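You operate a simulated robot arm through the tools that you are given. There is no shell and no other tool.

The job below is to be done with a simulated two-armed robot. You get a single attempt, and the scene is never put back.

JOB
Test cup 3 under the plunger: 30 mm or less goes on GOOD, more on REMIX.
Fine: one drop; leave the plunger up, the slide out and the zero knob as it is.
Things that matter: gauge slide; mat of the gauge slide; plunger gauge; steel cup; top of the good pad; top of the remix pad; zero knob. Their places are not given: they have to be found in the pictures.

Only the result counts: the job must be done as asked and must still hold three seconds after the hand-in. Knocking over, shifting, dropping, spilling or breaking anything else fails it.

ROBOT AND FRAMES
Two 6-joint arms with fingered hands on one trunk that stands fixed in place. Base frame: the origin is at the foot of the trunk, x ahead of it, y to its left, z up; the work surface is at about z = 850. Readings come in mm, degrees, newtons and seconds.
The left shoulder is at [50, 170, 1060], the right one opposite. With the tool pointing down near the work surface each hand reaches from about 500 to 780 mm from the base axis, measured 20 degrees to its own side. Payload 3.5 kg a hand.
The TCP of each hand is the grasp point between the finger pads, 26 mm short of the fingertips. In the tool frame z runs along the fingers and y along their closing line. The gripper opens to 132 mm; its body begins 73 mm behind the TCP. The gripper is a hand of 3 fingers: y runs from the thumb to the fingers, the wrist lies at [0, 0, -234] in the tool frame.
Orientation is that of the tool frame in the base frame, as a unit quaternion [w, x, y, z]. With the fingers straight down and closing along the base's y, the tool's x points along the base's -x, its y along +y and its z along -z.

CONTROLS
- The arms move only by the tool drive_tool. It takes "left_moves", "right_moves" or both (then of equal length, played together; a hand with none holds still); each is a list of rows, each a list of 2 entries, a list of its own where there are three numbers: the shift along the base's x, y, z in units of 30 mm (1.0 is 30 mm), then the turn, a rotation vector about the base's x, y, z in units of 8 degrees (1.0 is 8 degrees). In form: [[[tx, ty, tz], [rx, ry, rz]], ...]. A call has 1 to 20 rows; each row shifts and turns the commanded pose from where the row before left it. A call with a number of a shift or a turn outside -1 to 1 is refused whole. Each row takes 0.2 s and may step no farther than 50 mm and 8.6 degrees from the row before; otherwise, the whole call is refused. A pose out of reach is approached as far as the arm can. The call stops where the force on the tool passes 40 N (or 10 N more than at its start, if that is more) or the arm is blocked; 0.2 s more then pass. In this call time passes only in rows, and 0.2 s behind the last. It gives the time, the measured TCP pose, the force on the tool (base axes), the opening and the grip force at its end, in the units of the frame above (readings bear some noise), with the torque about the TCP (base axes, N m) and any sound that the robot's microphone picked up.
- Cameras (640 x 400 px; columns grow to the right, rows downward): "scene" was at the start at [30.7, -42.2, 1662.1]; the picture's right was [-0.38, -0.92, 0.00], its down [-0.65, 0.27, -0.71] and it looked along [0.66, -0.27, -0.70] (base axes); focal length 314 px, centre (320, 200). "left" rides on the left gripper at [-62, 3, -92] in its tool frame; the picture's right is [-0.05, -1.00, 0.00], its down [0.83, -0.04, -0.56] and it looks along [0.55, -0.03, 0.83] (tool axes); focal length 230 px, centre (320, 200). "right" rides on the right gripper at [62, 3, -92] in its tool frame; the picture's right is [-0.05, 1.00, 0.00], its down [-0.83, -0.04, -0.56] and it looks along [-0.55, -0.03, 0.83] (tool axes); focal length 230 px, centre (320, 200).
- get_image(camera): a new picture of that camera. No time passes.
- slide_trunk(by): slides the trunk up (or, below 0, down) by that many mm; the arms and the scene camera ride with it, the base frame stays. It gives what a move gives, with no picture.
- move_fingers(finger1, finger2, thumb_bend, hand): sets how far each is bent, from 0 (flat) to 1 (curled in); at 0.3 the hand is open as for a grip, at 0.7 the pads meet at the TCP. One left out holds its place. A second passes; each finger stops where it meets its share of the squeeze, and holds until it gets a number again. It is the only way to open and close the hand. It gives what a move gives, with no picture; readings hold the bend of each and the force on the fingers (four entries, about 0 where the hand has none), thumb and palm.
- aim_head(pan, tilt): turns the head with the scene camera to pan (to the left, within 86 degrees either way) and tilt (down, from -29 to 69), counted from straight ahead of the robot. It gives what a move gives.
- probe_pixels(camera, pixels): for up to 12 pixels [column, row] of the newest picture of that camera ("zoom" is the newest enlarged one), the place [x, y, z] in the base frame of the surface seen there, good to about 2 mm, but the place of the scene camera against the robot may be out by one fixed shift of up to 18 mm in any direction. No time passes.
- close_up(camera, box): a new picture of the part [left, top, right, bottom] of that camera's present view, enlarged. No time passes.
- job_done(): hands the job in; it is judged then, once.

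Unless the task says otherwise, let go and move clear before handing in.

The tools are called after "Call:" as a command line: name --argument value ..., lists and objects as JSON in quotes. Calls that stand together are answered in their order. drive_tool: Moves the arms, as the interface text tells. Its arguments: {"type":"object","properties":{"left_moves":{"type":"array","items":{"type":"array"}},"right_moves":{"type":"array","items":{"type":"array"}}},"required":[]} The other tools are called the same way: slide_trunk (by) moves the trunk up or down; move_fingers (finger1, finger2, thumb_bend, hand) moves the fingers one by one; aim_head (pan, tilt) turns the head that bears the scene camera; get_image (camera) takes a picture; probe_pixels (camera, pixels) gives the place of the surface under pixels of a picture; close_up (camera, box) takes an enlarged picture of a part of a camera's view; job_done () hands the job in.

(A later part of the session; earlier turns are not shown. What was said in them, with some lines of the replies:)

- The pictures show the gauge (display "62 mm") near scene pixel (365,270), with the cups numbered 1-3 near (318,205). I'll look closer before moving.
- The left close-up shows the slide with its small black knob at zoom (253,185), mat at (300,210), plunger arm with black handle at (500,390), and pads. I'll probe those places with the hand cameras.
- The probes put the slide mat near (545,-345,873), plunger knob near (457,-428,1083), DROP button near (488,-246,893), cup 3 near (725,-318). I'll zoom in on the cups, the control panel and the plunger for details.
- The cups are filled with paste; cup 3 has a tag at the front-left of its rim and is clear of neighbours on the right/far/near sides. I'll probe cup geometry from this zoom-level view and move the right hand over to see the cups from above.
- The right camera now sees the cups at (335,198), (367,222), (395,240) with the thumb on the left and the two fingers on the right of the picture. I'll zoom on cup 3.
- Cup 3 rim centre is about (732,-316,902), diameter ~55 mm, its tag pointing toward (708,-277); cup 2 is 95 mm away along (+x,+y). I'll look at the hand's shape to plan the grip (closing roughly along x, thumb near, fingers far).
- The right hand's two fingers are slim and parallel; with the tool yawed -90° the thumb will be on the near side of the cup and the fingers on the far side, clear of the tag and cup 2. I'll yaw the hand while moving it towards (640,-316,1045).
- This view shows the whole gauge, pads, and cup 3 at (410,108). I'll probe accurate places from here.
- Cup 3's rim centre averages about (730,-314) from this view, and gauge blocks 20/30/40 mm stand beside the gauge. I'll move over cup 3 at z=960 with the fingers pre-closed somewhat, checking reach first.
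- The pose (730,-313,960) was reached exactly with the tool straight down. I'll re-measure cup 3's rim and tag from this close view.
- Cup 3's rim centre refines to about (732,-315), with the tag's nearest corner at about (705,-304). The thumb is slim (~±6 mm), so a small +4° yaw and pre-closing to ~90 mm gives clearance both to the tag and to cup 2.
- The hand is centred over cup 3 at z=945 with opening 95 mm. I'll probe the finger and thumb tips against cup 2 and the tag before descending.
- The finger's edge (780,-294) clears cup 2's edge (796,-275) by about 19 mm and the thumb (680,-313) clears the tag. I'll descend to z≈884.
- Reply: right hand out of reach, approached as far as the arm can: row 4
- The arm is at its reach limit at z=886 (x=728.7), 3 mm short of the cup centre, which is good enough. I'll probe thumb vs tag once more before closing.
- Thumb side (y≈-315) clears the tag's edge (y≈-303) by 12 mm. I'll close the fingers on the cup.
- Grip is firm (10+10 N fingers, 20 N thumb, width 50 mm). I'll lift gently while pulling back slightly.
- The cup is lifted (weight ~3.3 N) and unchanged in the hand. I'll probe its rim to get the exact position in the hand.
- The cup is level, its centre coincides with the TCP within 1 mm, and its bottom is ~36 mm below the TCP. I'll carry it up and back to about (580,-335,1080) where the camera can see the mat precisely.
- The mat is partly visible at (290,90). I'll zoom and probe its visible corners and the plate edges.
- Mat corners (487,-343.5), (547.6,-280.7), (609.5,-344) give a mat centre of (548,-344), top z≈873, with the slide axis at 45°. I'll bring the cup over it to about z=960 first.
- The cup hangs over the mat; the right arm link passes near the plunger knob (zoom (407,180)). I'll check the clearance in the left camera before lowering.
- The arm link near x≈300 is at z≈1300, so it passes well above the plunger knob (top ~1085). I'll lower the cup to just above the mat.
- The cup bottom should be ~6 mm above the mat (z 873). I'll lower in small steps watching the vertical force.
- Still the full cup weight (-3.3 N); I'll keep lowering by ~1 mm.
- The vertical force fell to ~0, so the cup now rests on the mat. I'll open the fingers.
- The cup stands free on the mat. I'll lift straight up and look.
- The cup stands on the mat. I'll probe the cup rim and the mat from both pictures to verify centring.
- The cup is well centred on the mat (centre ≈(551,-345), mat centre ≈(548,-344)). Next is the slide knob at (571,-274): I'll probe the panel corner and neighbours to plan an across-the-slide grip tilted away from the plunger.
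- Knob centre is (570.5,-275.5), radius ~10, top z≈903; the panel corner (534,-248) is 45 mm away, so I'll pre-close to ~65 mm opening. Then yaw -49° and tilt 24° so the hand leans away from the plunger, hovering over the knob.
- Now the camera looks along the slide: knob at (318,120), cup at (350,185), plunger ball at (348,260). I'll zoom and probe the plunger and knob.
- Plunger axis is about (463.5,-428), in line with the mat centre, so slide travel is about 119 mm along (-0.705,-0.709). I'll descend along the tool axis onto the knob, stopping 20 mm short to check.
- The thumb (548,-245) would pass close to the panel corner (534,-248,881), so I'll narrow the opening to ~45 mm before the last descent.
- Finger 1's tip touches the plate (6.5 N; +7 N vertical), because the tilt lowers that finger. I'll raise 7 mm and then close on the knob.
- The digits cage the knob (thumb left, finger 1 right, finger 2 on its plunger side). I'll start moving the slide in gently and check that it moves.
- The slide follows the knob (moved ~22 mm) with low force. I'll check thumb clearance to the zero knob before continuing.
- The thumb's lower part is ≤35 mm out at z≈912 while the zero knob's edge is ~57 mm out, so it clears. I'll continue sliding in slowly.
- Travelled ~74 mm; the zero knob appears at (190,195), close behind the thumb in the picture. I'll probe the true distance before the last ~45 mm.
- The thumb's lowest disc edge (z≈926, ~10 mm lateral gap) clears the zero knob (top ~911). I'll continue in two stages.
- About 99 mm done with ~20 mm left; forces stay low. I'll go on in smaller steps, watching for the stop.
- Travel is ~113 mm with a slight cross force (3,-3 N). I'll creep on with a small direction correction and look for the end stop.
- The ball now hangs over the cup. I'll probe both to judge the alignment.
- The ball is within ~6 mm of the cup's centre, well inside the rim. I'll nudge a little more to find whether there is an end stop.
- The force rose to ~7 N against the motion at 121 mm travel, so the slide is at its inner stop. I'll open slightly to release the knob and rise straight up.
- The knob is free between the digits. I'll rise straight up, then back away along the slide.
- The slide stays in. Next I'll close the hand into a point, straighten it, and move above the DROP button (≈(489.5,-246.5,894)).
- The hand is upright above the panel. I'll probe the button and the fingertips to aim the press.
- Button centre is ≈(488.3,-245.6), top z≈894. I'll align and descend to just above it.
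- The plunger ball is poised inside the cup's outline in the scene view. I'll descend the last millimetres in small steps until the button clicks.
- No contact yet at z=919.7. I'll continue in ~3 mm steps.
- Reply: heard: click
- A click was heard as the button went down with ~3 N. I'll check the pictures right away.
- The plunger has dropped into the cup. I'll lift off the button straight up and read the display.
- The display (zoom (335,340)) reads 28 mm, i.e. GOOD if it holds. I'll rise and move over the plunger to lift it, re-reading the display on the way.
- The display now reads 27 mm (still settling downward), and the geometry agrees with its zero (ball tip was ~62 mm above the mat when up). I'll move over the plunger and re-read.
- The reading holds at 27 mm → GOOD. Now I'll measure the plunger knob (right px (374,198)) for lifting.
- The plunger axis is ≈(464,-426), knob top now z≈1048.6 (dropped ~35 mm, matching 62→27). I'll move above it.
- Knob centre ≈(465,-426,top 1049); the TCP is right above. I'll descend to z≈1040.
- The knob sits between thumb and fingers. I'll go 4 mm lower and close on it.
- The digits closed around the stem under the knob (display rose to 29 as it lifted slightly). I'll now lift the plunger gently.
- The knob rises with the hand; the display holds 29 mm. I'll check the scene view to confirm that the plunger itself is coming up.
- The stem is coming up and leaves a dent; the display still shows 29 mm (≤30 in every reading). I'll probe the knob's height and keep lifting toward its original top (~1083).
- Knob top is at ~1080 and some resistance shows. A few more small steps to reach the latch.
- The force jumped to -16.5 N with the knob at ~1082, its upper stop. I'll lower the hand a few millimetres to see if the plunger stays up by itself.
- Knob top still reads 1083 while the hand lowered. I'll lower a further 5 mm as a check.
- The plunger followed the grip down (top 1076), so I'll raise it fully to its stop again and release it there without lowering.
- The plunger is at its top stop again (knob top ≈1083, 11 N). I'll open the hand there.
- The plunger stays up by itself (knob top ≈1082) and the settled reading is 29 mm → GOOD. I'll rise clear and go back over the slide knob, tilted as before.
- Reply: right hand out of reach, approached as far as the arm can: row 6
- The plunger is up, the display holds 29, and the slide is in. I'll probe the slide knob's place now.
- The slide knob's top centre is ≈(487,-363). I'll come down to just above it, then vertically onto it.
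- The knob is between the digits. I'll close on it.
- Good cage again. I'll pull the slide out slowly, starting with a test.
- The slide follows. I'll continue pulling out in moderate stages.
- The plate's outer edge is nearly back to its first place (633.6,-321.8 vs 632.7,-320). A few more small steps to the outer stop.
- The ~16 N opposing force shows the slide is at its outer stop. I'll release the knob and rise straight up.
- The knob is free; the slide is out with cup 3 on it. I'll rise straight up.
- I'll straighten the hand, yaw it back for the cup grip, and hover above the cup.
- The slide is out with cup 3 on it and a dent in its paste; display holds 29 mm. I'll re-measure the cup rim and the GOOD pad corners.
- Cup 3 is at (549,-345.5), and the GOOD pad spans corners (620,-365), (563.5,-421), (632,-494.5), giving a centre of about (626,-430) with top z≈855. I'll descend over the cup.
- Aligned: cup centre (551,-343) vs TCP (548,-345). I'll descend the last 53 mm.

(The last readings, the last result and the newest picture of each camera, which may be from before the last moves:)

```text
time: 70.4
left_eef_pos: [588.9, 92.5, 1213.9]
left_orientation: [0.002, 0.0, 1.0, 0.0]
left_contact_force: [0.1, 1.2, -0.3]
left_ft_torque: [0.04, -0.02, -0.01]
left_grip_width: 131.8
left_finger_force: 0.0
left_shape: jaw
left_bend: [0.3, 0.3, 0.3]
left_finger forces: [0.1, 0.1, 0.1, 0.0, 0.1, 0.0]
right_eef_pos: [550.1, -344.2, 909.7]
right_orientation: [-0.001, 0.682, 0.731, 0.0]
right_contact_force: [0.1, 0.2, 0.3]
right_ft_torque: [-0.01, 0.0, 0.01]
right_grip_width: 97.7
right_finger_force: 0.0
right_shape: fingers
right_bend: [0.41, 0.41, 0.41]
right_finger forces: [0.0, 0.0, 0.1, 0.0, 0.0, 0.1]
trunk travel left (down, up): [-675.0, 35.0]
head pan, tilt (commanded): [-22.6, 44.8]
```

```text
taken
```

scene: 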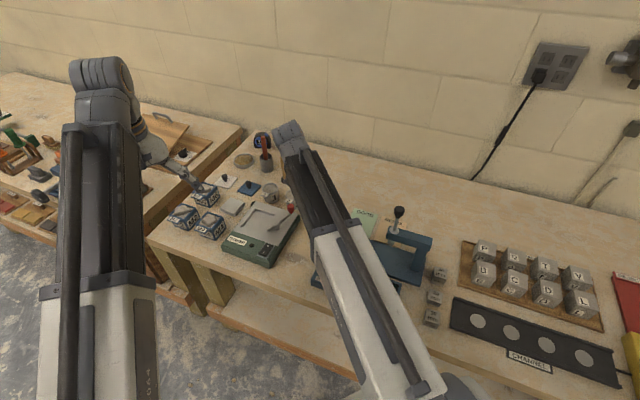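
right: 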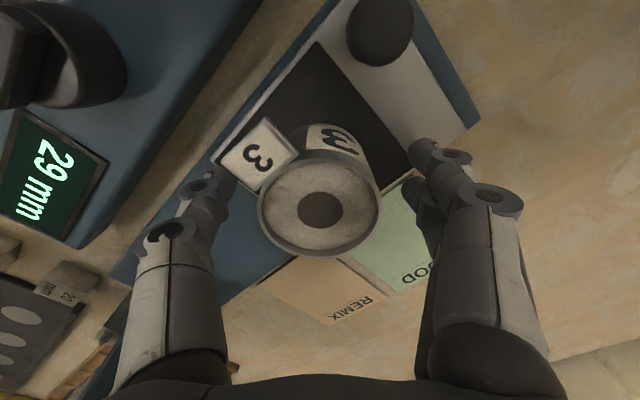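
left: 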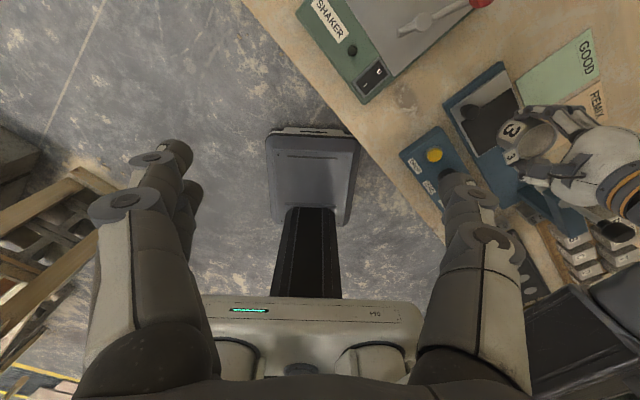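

Thumb and fingers straddle the cup clear of the tag. I'll close the grip.

Call:
move_fingers --hand "right" --finger1 0.7 --finger2 0.7 --thumb_bend 0.7

Call:
get_image --camera "right"

```text
time: 71.4
left_eef_pos: [590.0, 91.4, 1215.1]
left_orientation: [0.001, -0.001, 1.0, 0.0]
left_contact_force: [-0.7, 0.5, 0.4]
left_ft_torque: [-0.01, -0.01, 0.01]
left_grip_width: 132.0
left_finger_force: 0.1
left_shape: jaw
left_bend: [0.3, 0.3, 0.3]
left_finger forces: [0.0, 0.0, 0.1, 0.0, 0.0, 0.1]
right_eef_pos: [551.7, -344.6, 910.6]
right_orientation: [0.0, 0.682, 0.732, 0.0]
right_contact_force: [-0.6, -0.9, 0.1]
right_ft_torque: [-0.02, -0.02, 0.02]
right_grip_width: 49.5
right_finger_force: 19.7
right_shape: fingers
right_bend: [0.57, 0.56, 0.6]
right_finger forces: [9.8, 10.2, 0.0, 0.1, 19.7, 0.1]
trunk travel left (down, up): [-675.0, 35.0]
head pan, tilt (commanded): [-22.6, 44.8]
```

```text
taken
```

right: 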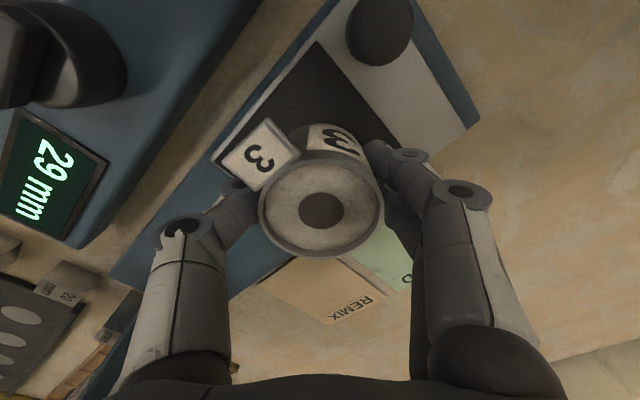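

Grip is firm (20 N). I'll lift 60 mm and carry the cup over the GOOD pad.

Call:
drive_tool --right_moves '[[[0, 0, 0.3], [0, 0, 0]], [[0, 0, 0.5], [0, 0, 0]], [[0, 0, 0.6], [0, 0, 0]], [[0.1, 0, 0.6], [0, 0, 0]], [[0.4, -0.4, 0], [0, 0, 0]], [[0.5, -0.57, 0], [0, 0, 0]], [[0.5, -0.57, 0], [0, 0, 0]], [[0.5, -0.57, 0], [0, 0, 0]], [[0.45, -0.6, 0], [0, 0, 0]]]'

Call:
get_image --camera "right"

Call:
get_image --camera "scene"

```text
time: 73.4
left_eef_pos: [589.9, 92.4, 1214.3]
left_orientation: [0.001, 0.0, 1.0, 0.001]
left_contact_force: [0.1, -0.9, 0.5]
left_ft_torque: [-0.02, -0.03, -0.02]
left_grip_width: 132.0
left_finger_force: 0.1
left_shape: jaw
left_bend: [0.3, 0.3, 0.3]
left_finger forces: [0.1, 0.0, 0.0, 0.0, 0.0, 0.0]
right_eef_pos: [623.2, -426.3, 972.2]
right_orientation: [0.0, 0.682, 0.731, 0.0]
right_contact_force: [0.1, 0.5, -2.3]
right_ft_torque: [-0.04, -0.02, 0.04]
right_grip_width: 49.5
right_finger_force: 19.7
right_shape: fingers
right_bend: [0.57, 0.56, 0.6]
right_finger forces: [9.9, 10.3, 0.1, 0.0, 19.8, 0.0]
trunk travel left (down, up): [-675.0, 35.0]
head pan, tilt (commanded): [-22.6, 44.8]
```

```text
taken
```

right: 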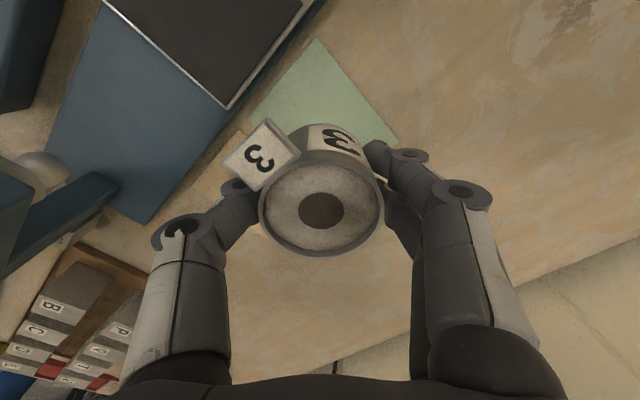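

```text
taken
```

scene: 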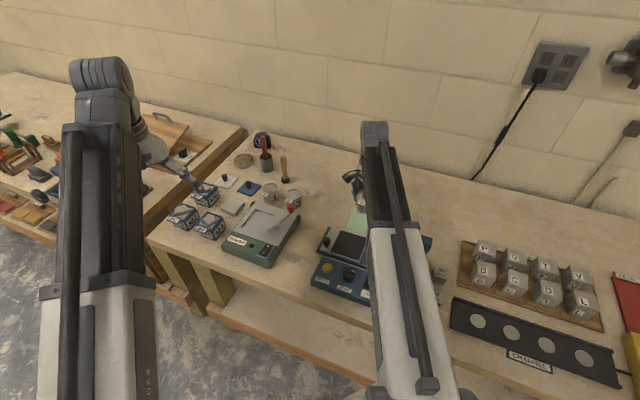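

The cup hangs near the pad centre; pad corners show at (317,42) and (397,138). I'll probe them to verify the target.

Call:
close_up --camera "right" --box '[200, 20, 440, 200]'

Call:
probe_pixels --camera "right" --pixels '[[317, 43], [393, 138], [250, 118], [280, 78], [355, 90], [310, 90], [320, 210], [260, 205], [383, 205], [320, 255]]'

```text
2.22 times, centred on (320, 110) of right
```

zoom: 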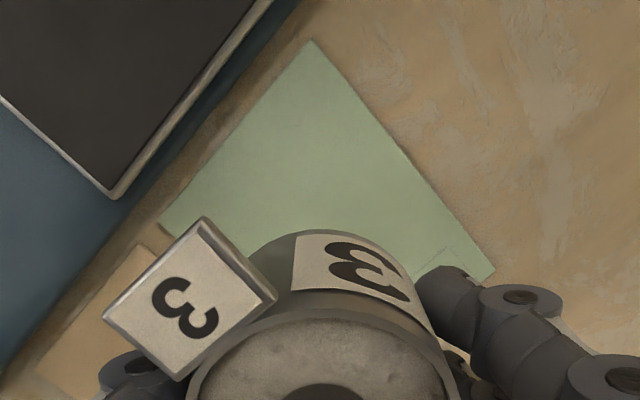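

```text
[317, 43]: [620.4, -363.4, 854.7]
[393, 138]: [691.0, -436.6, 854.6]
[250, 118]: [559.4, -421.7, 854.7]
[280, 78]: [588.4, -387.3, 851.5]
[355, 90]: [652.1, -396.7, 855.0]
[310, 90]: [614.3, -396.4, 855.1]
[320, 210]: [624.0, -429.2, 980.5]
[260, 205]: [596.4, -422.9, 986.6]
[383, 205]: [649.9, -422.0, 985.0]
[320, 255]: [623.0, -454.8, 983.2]
```

Pad centre is ≈(628,-430), top z≈854.8. I'll align and lower to ~6 mm above the pad.

Call:
drive_tool --right_moves '[[[0.08, -0.06, -0.6], [0, 0, 0]], [[0.07, -0.06, -0.6], [0, 0, 0]], [[0, 0, -0.6], [0, 0, 0]], [[0, 0, -0.5], [0, 0, 0]], [[0, 0, -0.2], [0, 0, 0]]]'

Call:
get_image --camera "right"

```text
time: 74.6
left_eef_pos: [589.8, 92.3, 1214.0]
left_orientation: [0.002, -0.001, 1.0, 0.001]
left_contact_force: [0.0, -0.3, -0.4]
left_ft_torque: [-0.01, 0.01, 0.02]
left_grip_width: 131.8
left_finger_force: 0.2
left_shape: jaw
left_bend: [0.3, 0.3, 0.3]
left_finger forces: [0.0, 0.0, 0.1, 0.0, 0.0, 0.0]
right_eef_pos: [628.2, -429.8, 896.3]
right_orientation: [0.001, 0.682, 0.731, 0.0]
right_contact_force: [-0.8, -0.3, -2.6]
right_ft_torque: [0.04, -0.01, 0.02]
right_grip_width: 49.5
right_finger_force: 20.4
right_shape: fingers
right_bend: [0.57, 0.56, 0.6]
right_finger forces: [10.0, 10.2, 0.0, 0.1, 19.7, 0.1]
trunk travel left (down, up): [-675.0, 35.0]
head pan, tilt (commanded): [-22.6, 44.8]
```

```text
taken
```

right: 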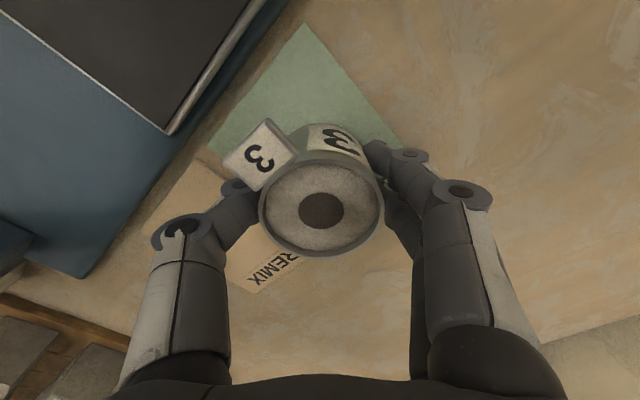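

The cup is over the pad ~5 mm up. I'll lower in small steps until the weight transfers.

Call:
drive_tool --right_moves '[[[0, 0, -0.1], [0, 0, 0]]]'

Call:
drive_tool --right_moves '[[[0, 0, -0.05], [0, 0, 0]]]'

Call:
drive_tool --right_moves '[[[0, 0, -0.04], [0, 0, 0]]]'

```text
time: 75.0
left_eef_pos: [590.9, 91.5, 1215.1]
left_orientation: [0.002, 0.0, 1.0, 0.0]
left_contact_force: [-0.5, -0.4, 0.2]
left_ft_torque: [-0.01, 0.0, 0.01]
left_grip_width: 131.8
left_finger_force: 0.1
left_shape: jaw
left_bend: [0.3, 0.3, 0.3]
left_finger forces: [0.0, 0.1, 0.1, 0.0, 0.0, 0.1]
right_eef_pos: [629.3, -429.3, 892.2]
right_orientation: [0.0, 0.682, 0.731, 0.0]
right_contact_force: [-0.2, 0.0, -1.8]
right_ft_torque: [-0.03, -0.03, -0.01]
right_grip_width: 49.6
right_finger_force: 20.3
right_shape: fingers
right_bend: [0.57, 0.56, 0.6]
right_finger forces: [9.8, 10.4, 0.0, 0.0, 19.6, 0.0]
trunk travel left (down, up): [-675.0, 35.0]
head pan, tilt (commanded): [-22.6, 44.8]
```

```text
time: 75.4
left_eef_pos: [588.5, 92.8, 1214.1]
left_orientation: [0.003, -0.001, 1.0, -0.001]
left_contact_force: [0.5, -0.4, -0.5]
left_ft_torque: [0.0, 0.0, -0.05]
left_grip_width: 131.8
left_finger_force: 0.2
left_shape: jaw
left_bend: [0.3, 0.3, 0.3]
left_finger forces: [0.0, 0.0, 0.0, 0.0, 0.1, 0.0]
right_eef_pos: [629.0, -431.5, 890.6]
right_orientation: [0.0, 0.682, 0.731, 0.0]
right_contact_force: [-0.9, -0.5, -2.3]
right_ft_torque: [0.02, -0.01, 0.01]
right_grip_width: 49.7
right_finger_force: 19.8
right_shape: fingers
right_bend: [0.57, 0.56, 0.6]
right_finger forces: [9.9, 10.3, 0.1, 0.0, 19.7, 0.2]
trunk travel left (down, up): [-675.0, 35.0]
head pan, tilt (commanded): [-22.6, 44.8]
```

```text
time: 75.8
left_eef_pos: [589.3, 92.3, 1215.3]
left_orientation: [0.003, 0.0, 1.0, 0.001]
left_contact_force: [0.9, 0.2, -0.1]
left_ft_torque: [-0.02, 0.0, -0.03]
left_grip_width: 131.9
left_finger_force: 0.0
left_shape: jaw
left_bend: [0.3, 0.3, 0.3]
left_finger forces: [0.0, 0.1, 0.1, 0.0, 0.1, 0.0]
right_eef_pos: [629.8, -429.8, 891.8]
right_orientation: [0.001, 0.682, 0.732, 0.0]
right_contact_force: [1.3, -0.9, 3.8]
right_ft_torque: [-0.02, -0.07, -0.03]
right_grip_width: 49.5
right_finger_force: 20.4
right_shape: fingers
right_bend: [0.57, 0.56, 0.61]
right_finger forces: [10.2, 10.9, 0.0, 0.1, 20.0, 0.0]
trunk travel left (down, up): [-675.0, 35.0]
head pan, tilt (commanded): [-22.6, 44.8]
```

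The force turned to +3.8 N, so the cup stands on the GOOD pad. I'll open the hand.

Call:
move_fingers --hand "right" --finger1 0.41 --finger2 0.41 --thumb_bend 0.41

Call:
get_image --camera "right"

```text
time: 76.8
left_eef_pos: [590.4, 92.8, 1215.4]
left_orientation: [0.001, 0.0, 1.0, 0.0]
left_contact_force: [-0.3, 1.1, 0.4]
left_ft_torque: [0.0, 0.0, -0.03]
left_grip_width: 131.8
left_finger_force: 0.1
left_shape: jaw
left_bend: [0.3, 0.3, 0.3]
left_finger forces: [0.0, 0.1, 0.1, 0.0, 0.0, 0.0]
right_eef_pos: [628.9, -429.9, 890.9]
right_orientation: [0.0, 0.682, 0.732, 0.0]
right_contact_force: [0.5, 0.5, 0.6]
right_ft_torque: [-0.01, -0.03, 0.0]
right_grip_width: 97.5
right_finger_force: 0.2
right_shape: fingers
right_bend: [0.41, 0.41, 0.41]
right_finger forces: [0.0, 0.0, 0.0, 0.0, 0.1, 0.0]
trunk travel left (down, up): [-675.0, 35.0]
head pan, tilt (commanded): [-22.6, 44.8]
```

```text
taken
```

right: 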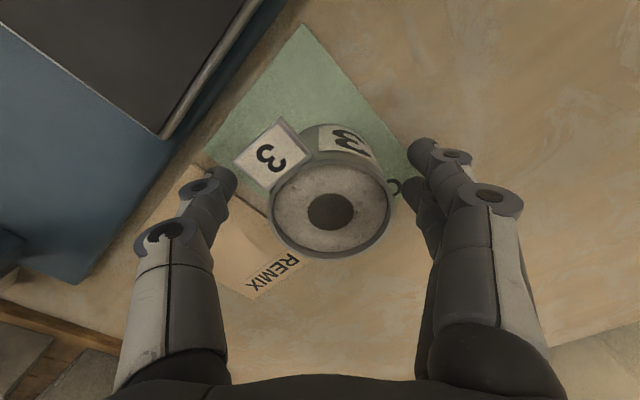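

The cup is free and standing. I'll rise straight up and verify from above.

Call:
drive_tool --right_moves '[[[0, 0, 0.4], [0, 0, 0]], [[0, 0, 0.7], [0, 0, 0]], [[0, 0, 0.9], [0, 0, 0]], [[0, 0, 0.9], [0, 0, 0]], [[0, 0, 0.9], [0, 0, 0]], [[0, 0, 0.9], [0, 0, 0]], [[-0.3, 0.3, 0.7], [0, 0, 0]]]'

Call:
get_image --camera "right"

Call:
get_image --camera "scene"

```text
time: 78.4
left_eef_pos: [590.4, 92.3, 1214.7]
left_orientation: [0.003, 0.0, 1.0, 0.0]
left_contact_force: [-0.1, 0.5, 0.1]
left_ft_torque: [0.02, 0.0, -0.02]
left_grip_width: 131.7
left_finger_force: 0.1
left_shape: jaw
left_bend: [0.3, 0.3, 0.3]
left_finger forces: [0.0, 0.0, 0.0, 0.0, 0.1, 0.0]
right_eef_pos: [618.4, -421.1, 1051.6]
right_orientation: [0.0, 0.681, 0.732, -0.001]
right_contact_force: [-0.5, 0.2, -0.8]
right_ft_torque: [0.0, 0.03, 0.0]
right_grip_width: 97.5
right_finger_force: 0.1
right_shape: fingers
right_bend: [0.41, 0.41, 0.41]
right_finger forces: [0.0, 0.0, 0.0, 0.1, 0.0, 0.1]
trunk travel left (down, up): [-675.0, 35.0]
head pan, tilt (commanded): [-22.6, 44.8]
```

```text
taken
```

right: 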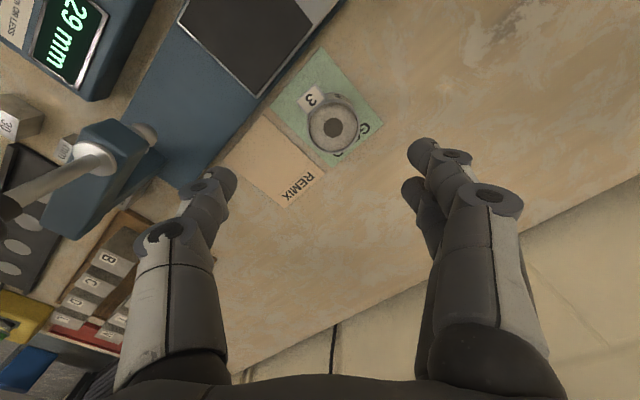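

```text
taken
```

scene: 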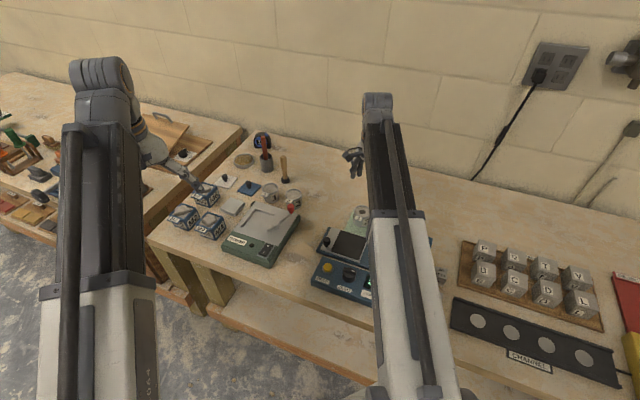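

Cup 3 stands on the GOOD pad with its rim inside the pad edges. I'll withdraw the hand and check the whole scene.

Call:
drive_tool --right_moves '[[[-0.65, 0.65, 0.65], [0, 0, 0]], [[-0.65, 0.65, 0.65], [0, 0, 0]], [[-0.65, 0.65, 0.65], [0, 0, 0]], [[-0.65, 0.65, 0.65], [0, 0, 0]], [[-0.65, 0.65, 0.65], [0, 0, 0]], [[-0.65, 0.65, 0.65], [0, 0, 0]]]'

Call:
get_image --camera "right"

Call:
close_up --camera "scene" --box '[250, 160, 450, 310]'

```text
time: 79.8
left_eef_pos: [588.7, 92.2, 1214.5]
left_orientation: [0.003, 0.0, 1.0, 0.0]
left_contact_force: [0.8, 0.4, -0.1]
left_ft_torque: [-0.04, 0.0, -0.01]
left_grip_width: 131.8
left_finger_force: 0.0
left_shape: jaw
left_bend: [0.3, 0.3, 0.3]
left_finger forces: [0.0, 0.1, 0.0, 0.0, 0.1, 0.0]
right_eef_pos: [500.1, -303.3, 1170.4]
right_orientation: [0.0, 0.682, 0.731, 0.0]
right_contact_force: [0.0, 0.1, 0.5]
right_ft_torque: [-0.01, 0.03, -0.03]
right_grip_width: 97.8
right_finger_force: 0.1
right_shape: fingers
right_bend: [0.41, 0.41, 0.41]
right_finger forces: [0.0, 0.0, 0.0, 0.1, 0.0, 0.0]
trunk travel left (down, up): [-675.0, 35.0]
head pan, tilt (commanded): [-22.6, 44.8]
```

```text
taken
```

right: 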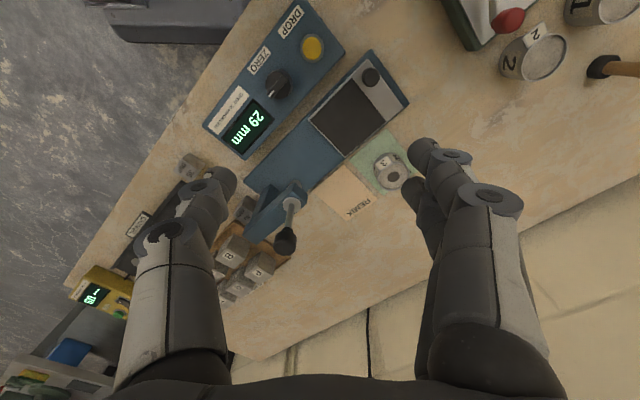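

```text
2.67 times, centred on (350, 235) of scene
```

zoom: 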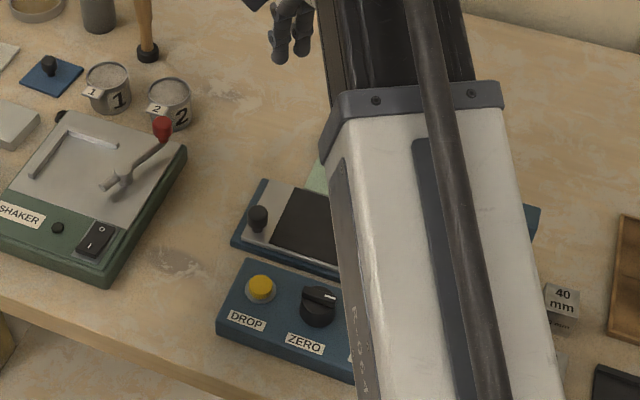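

The plunger stands up, the slide is out, and the zero knob mark points as at first. I'll probe the plunger height, slide and cup positions for the final check.

Call:
probe_pixels --camera "right" --pixels '[[286, 240], [371, 77], [410, 103], [309, 122], [344, 156], [391, 176], [377, 177], [402, 174], [391, 190], [391, 163]]'

Call:
close_up --camera "right" --box '[200, 0, 440, 270]'

```text
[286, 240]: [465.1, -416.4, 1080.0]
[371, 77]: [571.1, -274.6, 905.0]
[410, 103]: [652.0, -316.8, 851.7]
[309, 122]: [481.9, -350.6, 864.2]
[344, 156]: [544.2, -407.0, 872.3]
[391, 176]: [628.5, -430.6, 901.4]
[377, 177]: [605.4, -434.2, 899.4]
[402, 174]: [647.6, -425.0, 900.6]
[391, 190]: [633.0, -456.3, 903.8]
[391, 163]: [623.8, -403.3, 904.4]
```

```text
1.48 times, centred on (320, 135) of right
```

zoom: 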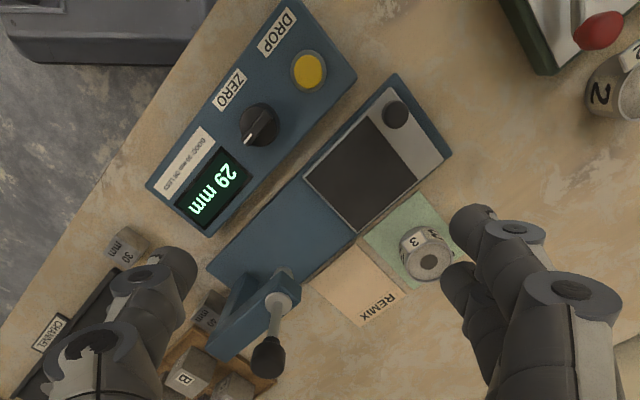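

Everything checks: slide knob is back at (571,-275), the plunger knob is up at z≈1081, and the zero knob is untouched. Cup 3 stands upright at the centre of the GOOD pad (628,-430) after its 29 mm reading, and the hand is clear. I'm handing in.

Call:
job_done

```text
The job is handed in.
```

Cup 3 read 29 mm under the plunger, so it went on the GOOD pad. It stands upright near the centre of the pad. I've handed the job in and no verdict has come back yet.

- **Reading:** The display showed 28, then 27, and changed to 29 as the hand closed on the plunger to lift it. It has held 29 since, and every value was at or under 30. The plunger fell about 34 mm, which agrees with the display going from 62 to 29.
- **Drops:** I pressed DROP once.
- **Gauge left as asked:** The plunger is up and holding on its own. The slide is back at its outer stop, with its knob within about 1 mm of where it started. I did not touch the zero knob, and its mark still points the same way.
- **Surroundings:** I saw nothing else knocked, shifted or spilled. The right hand is open and well above the bench.
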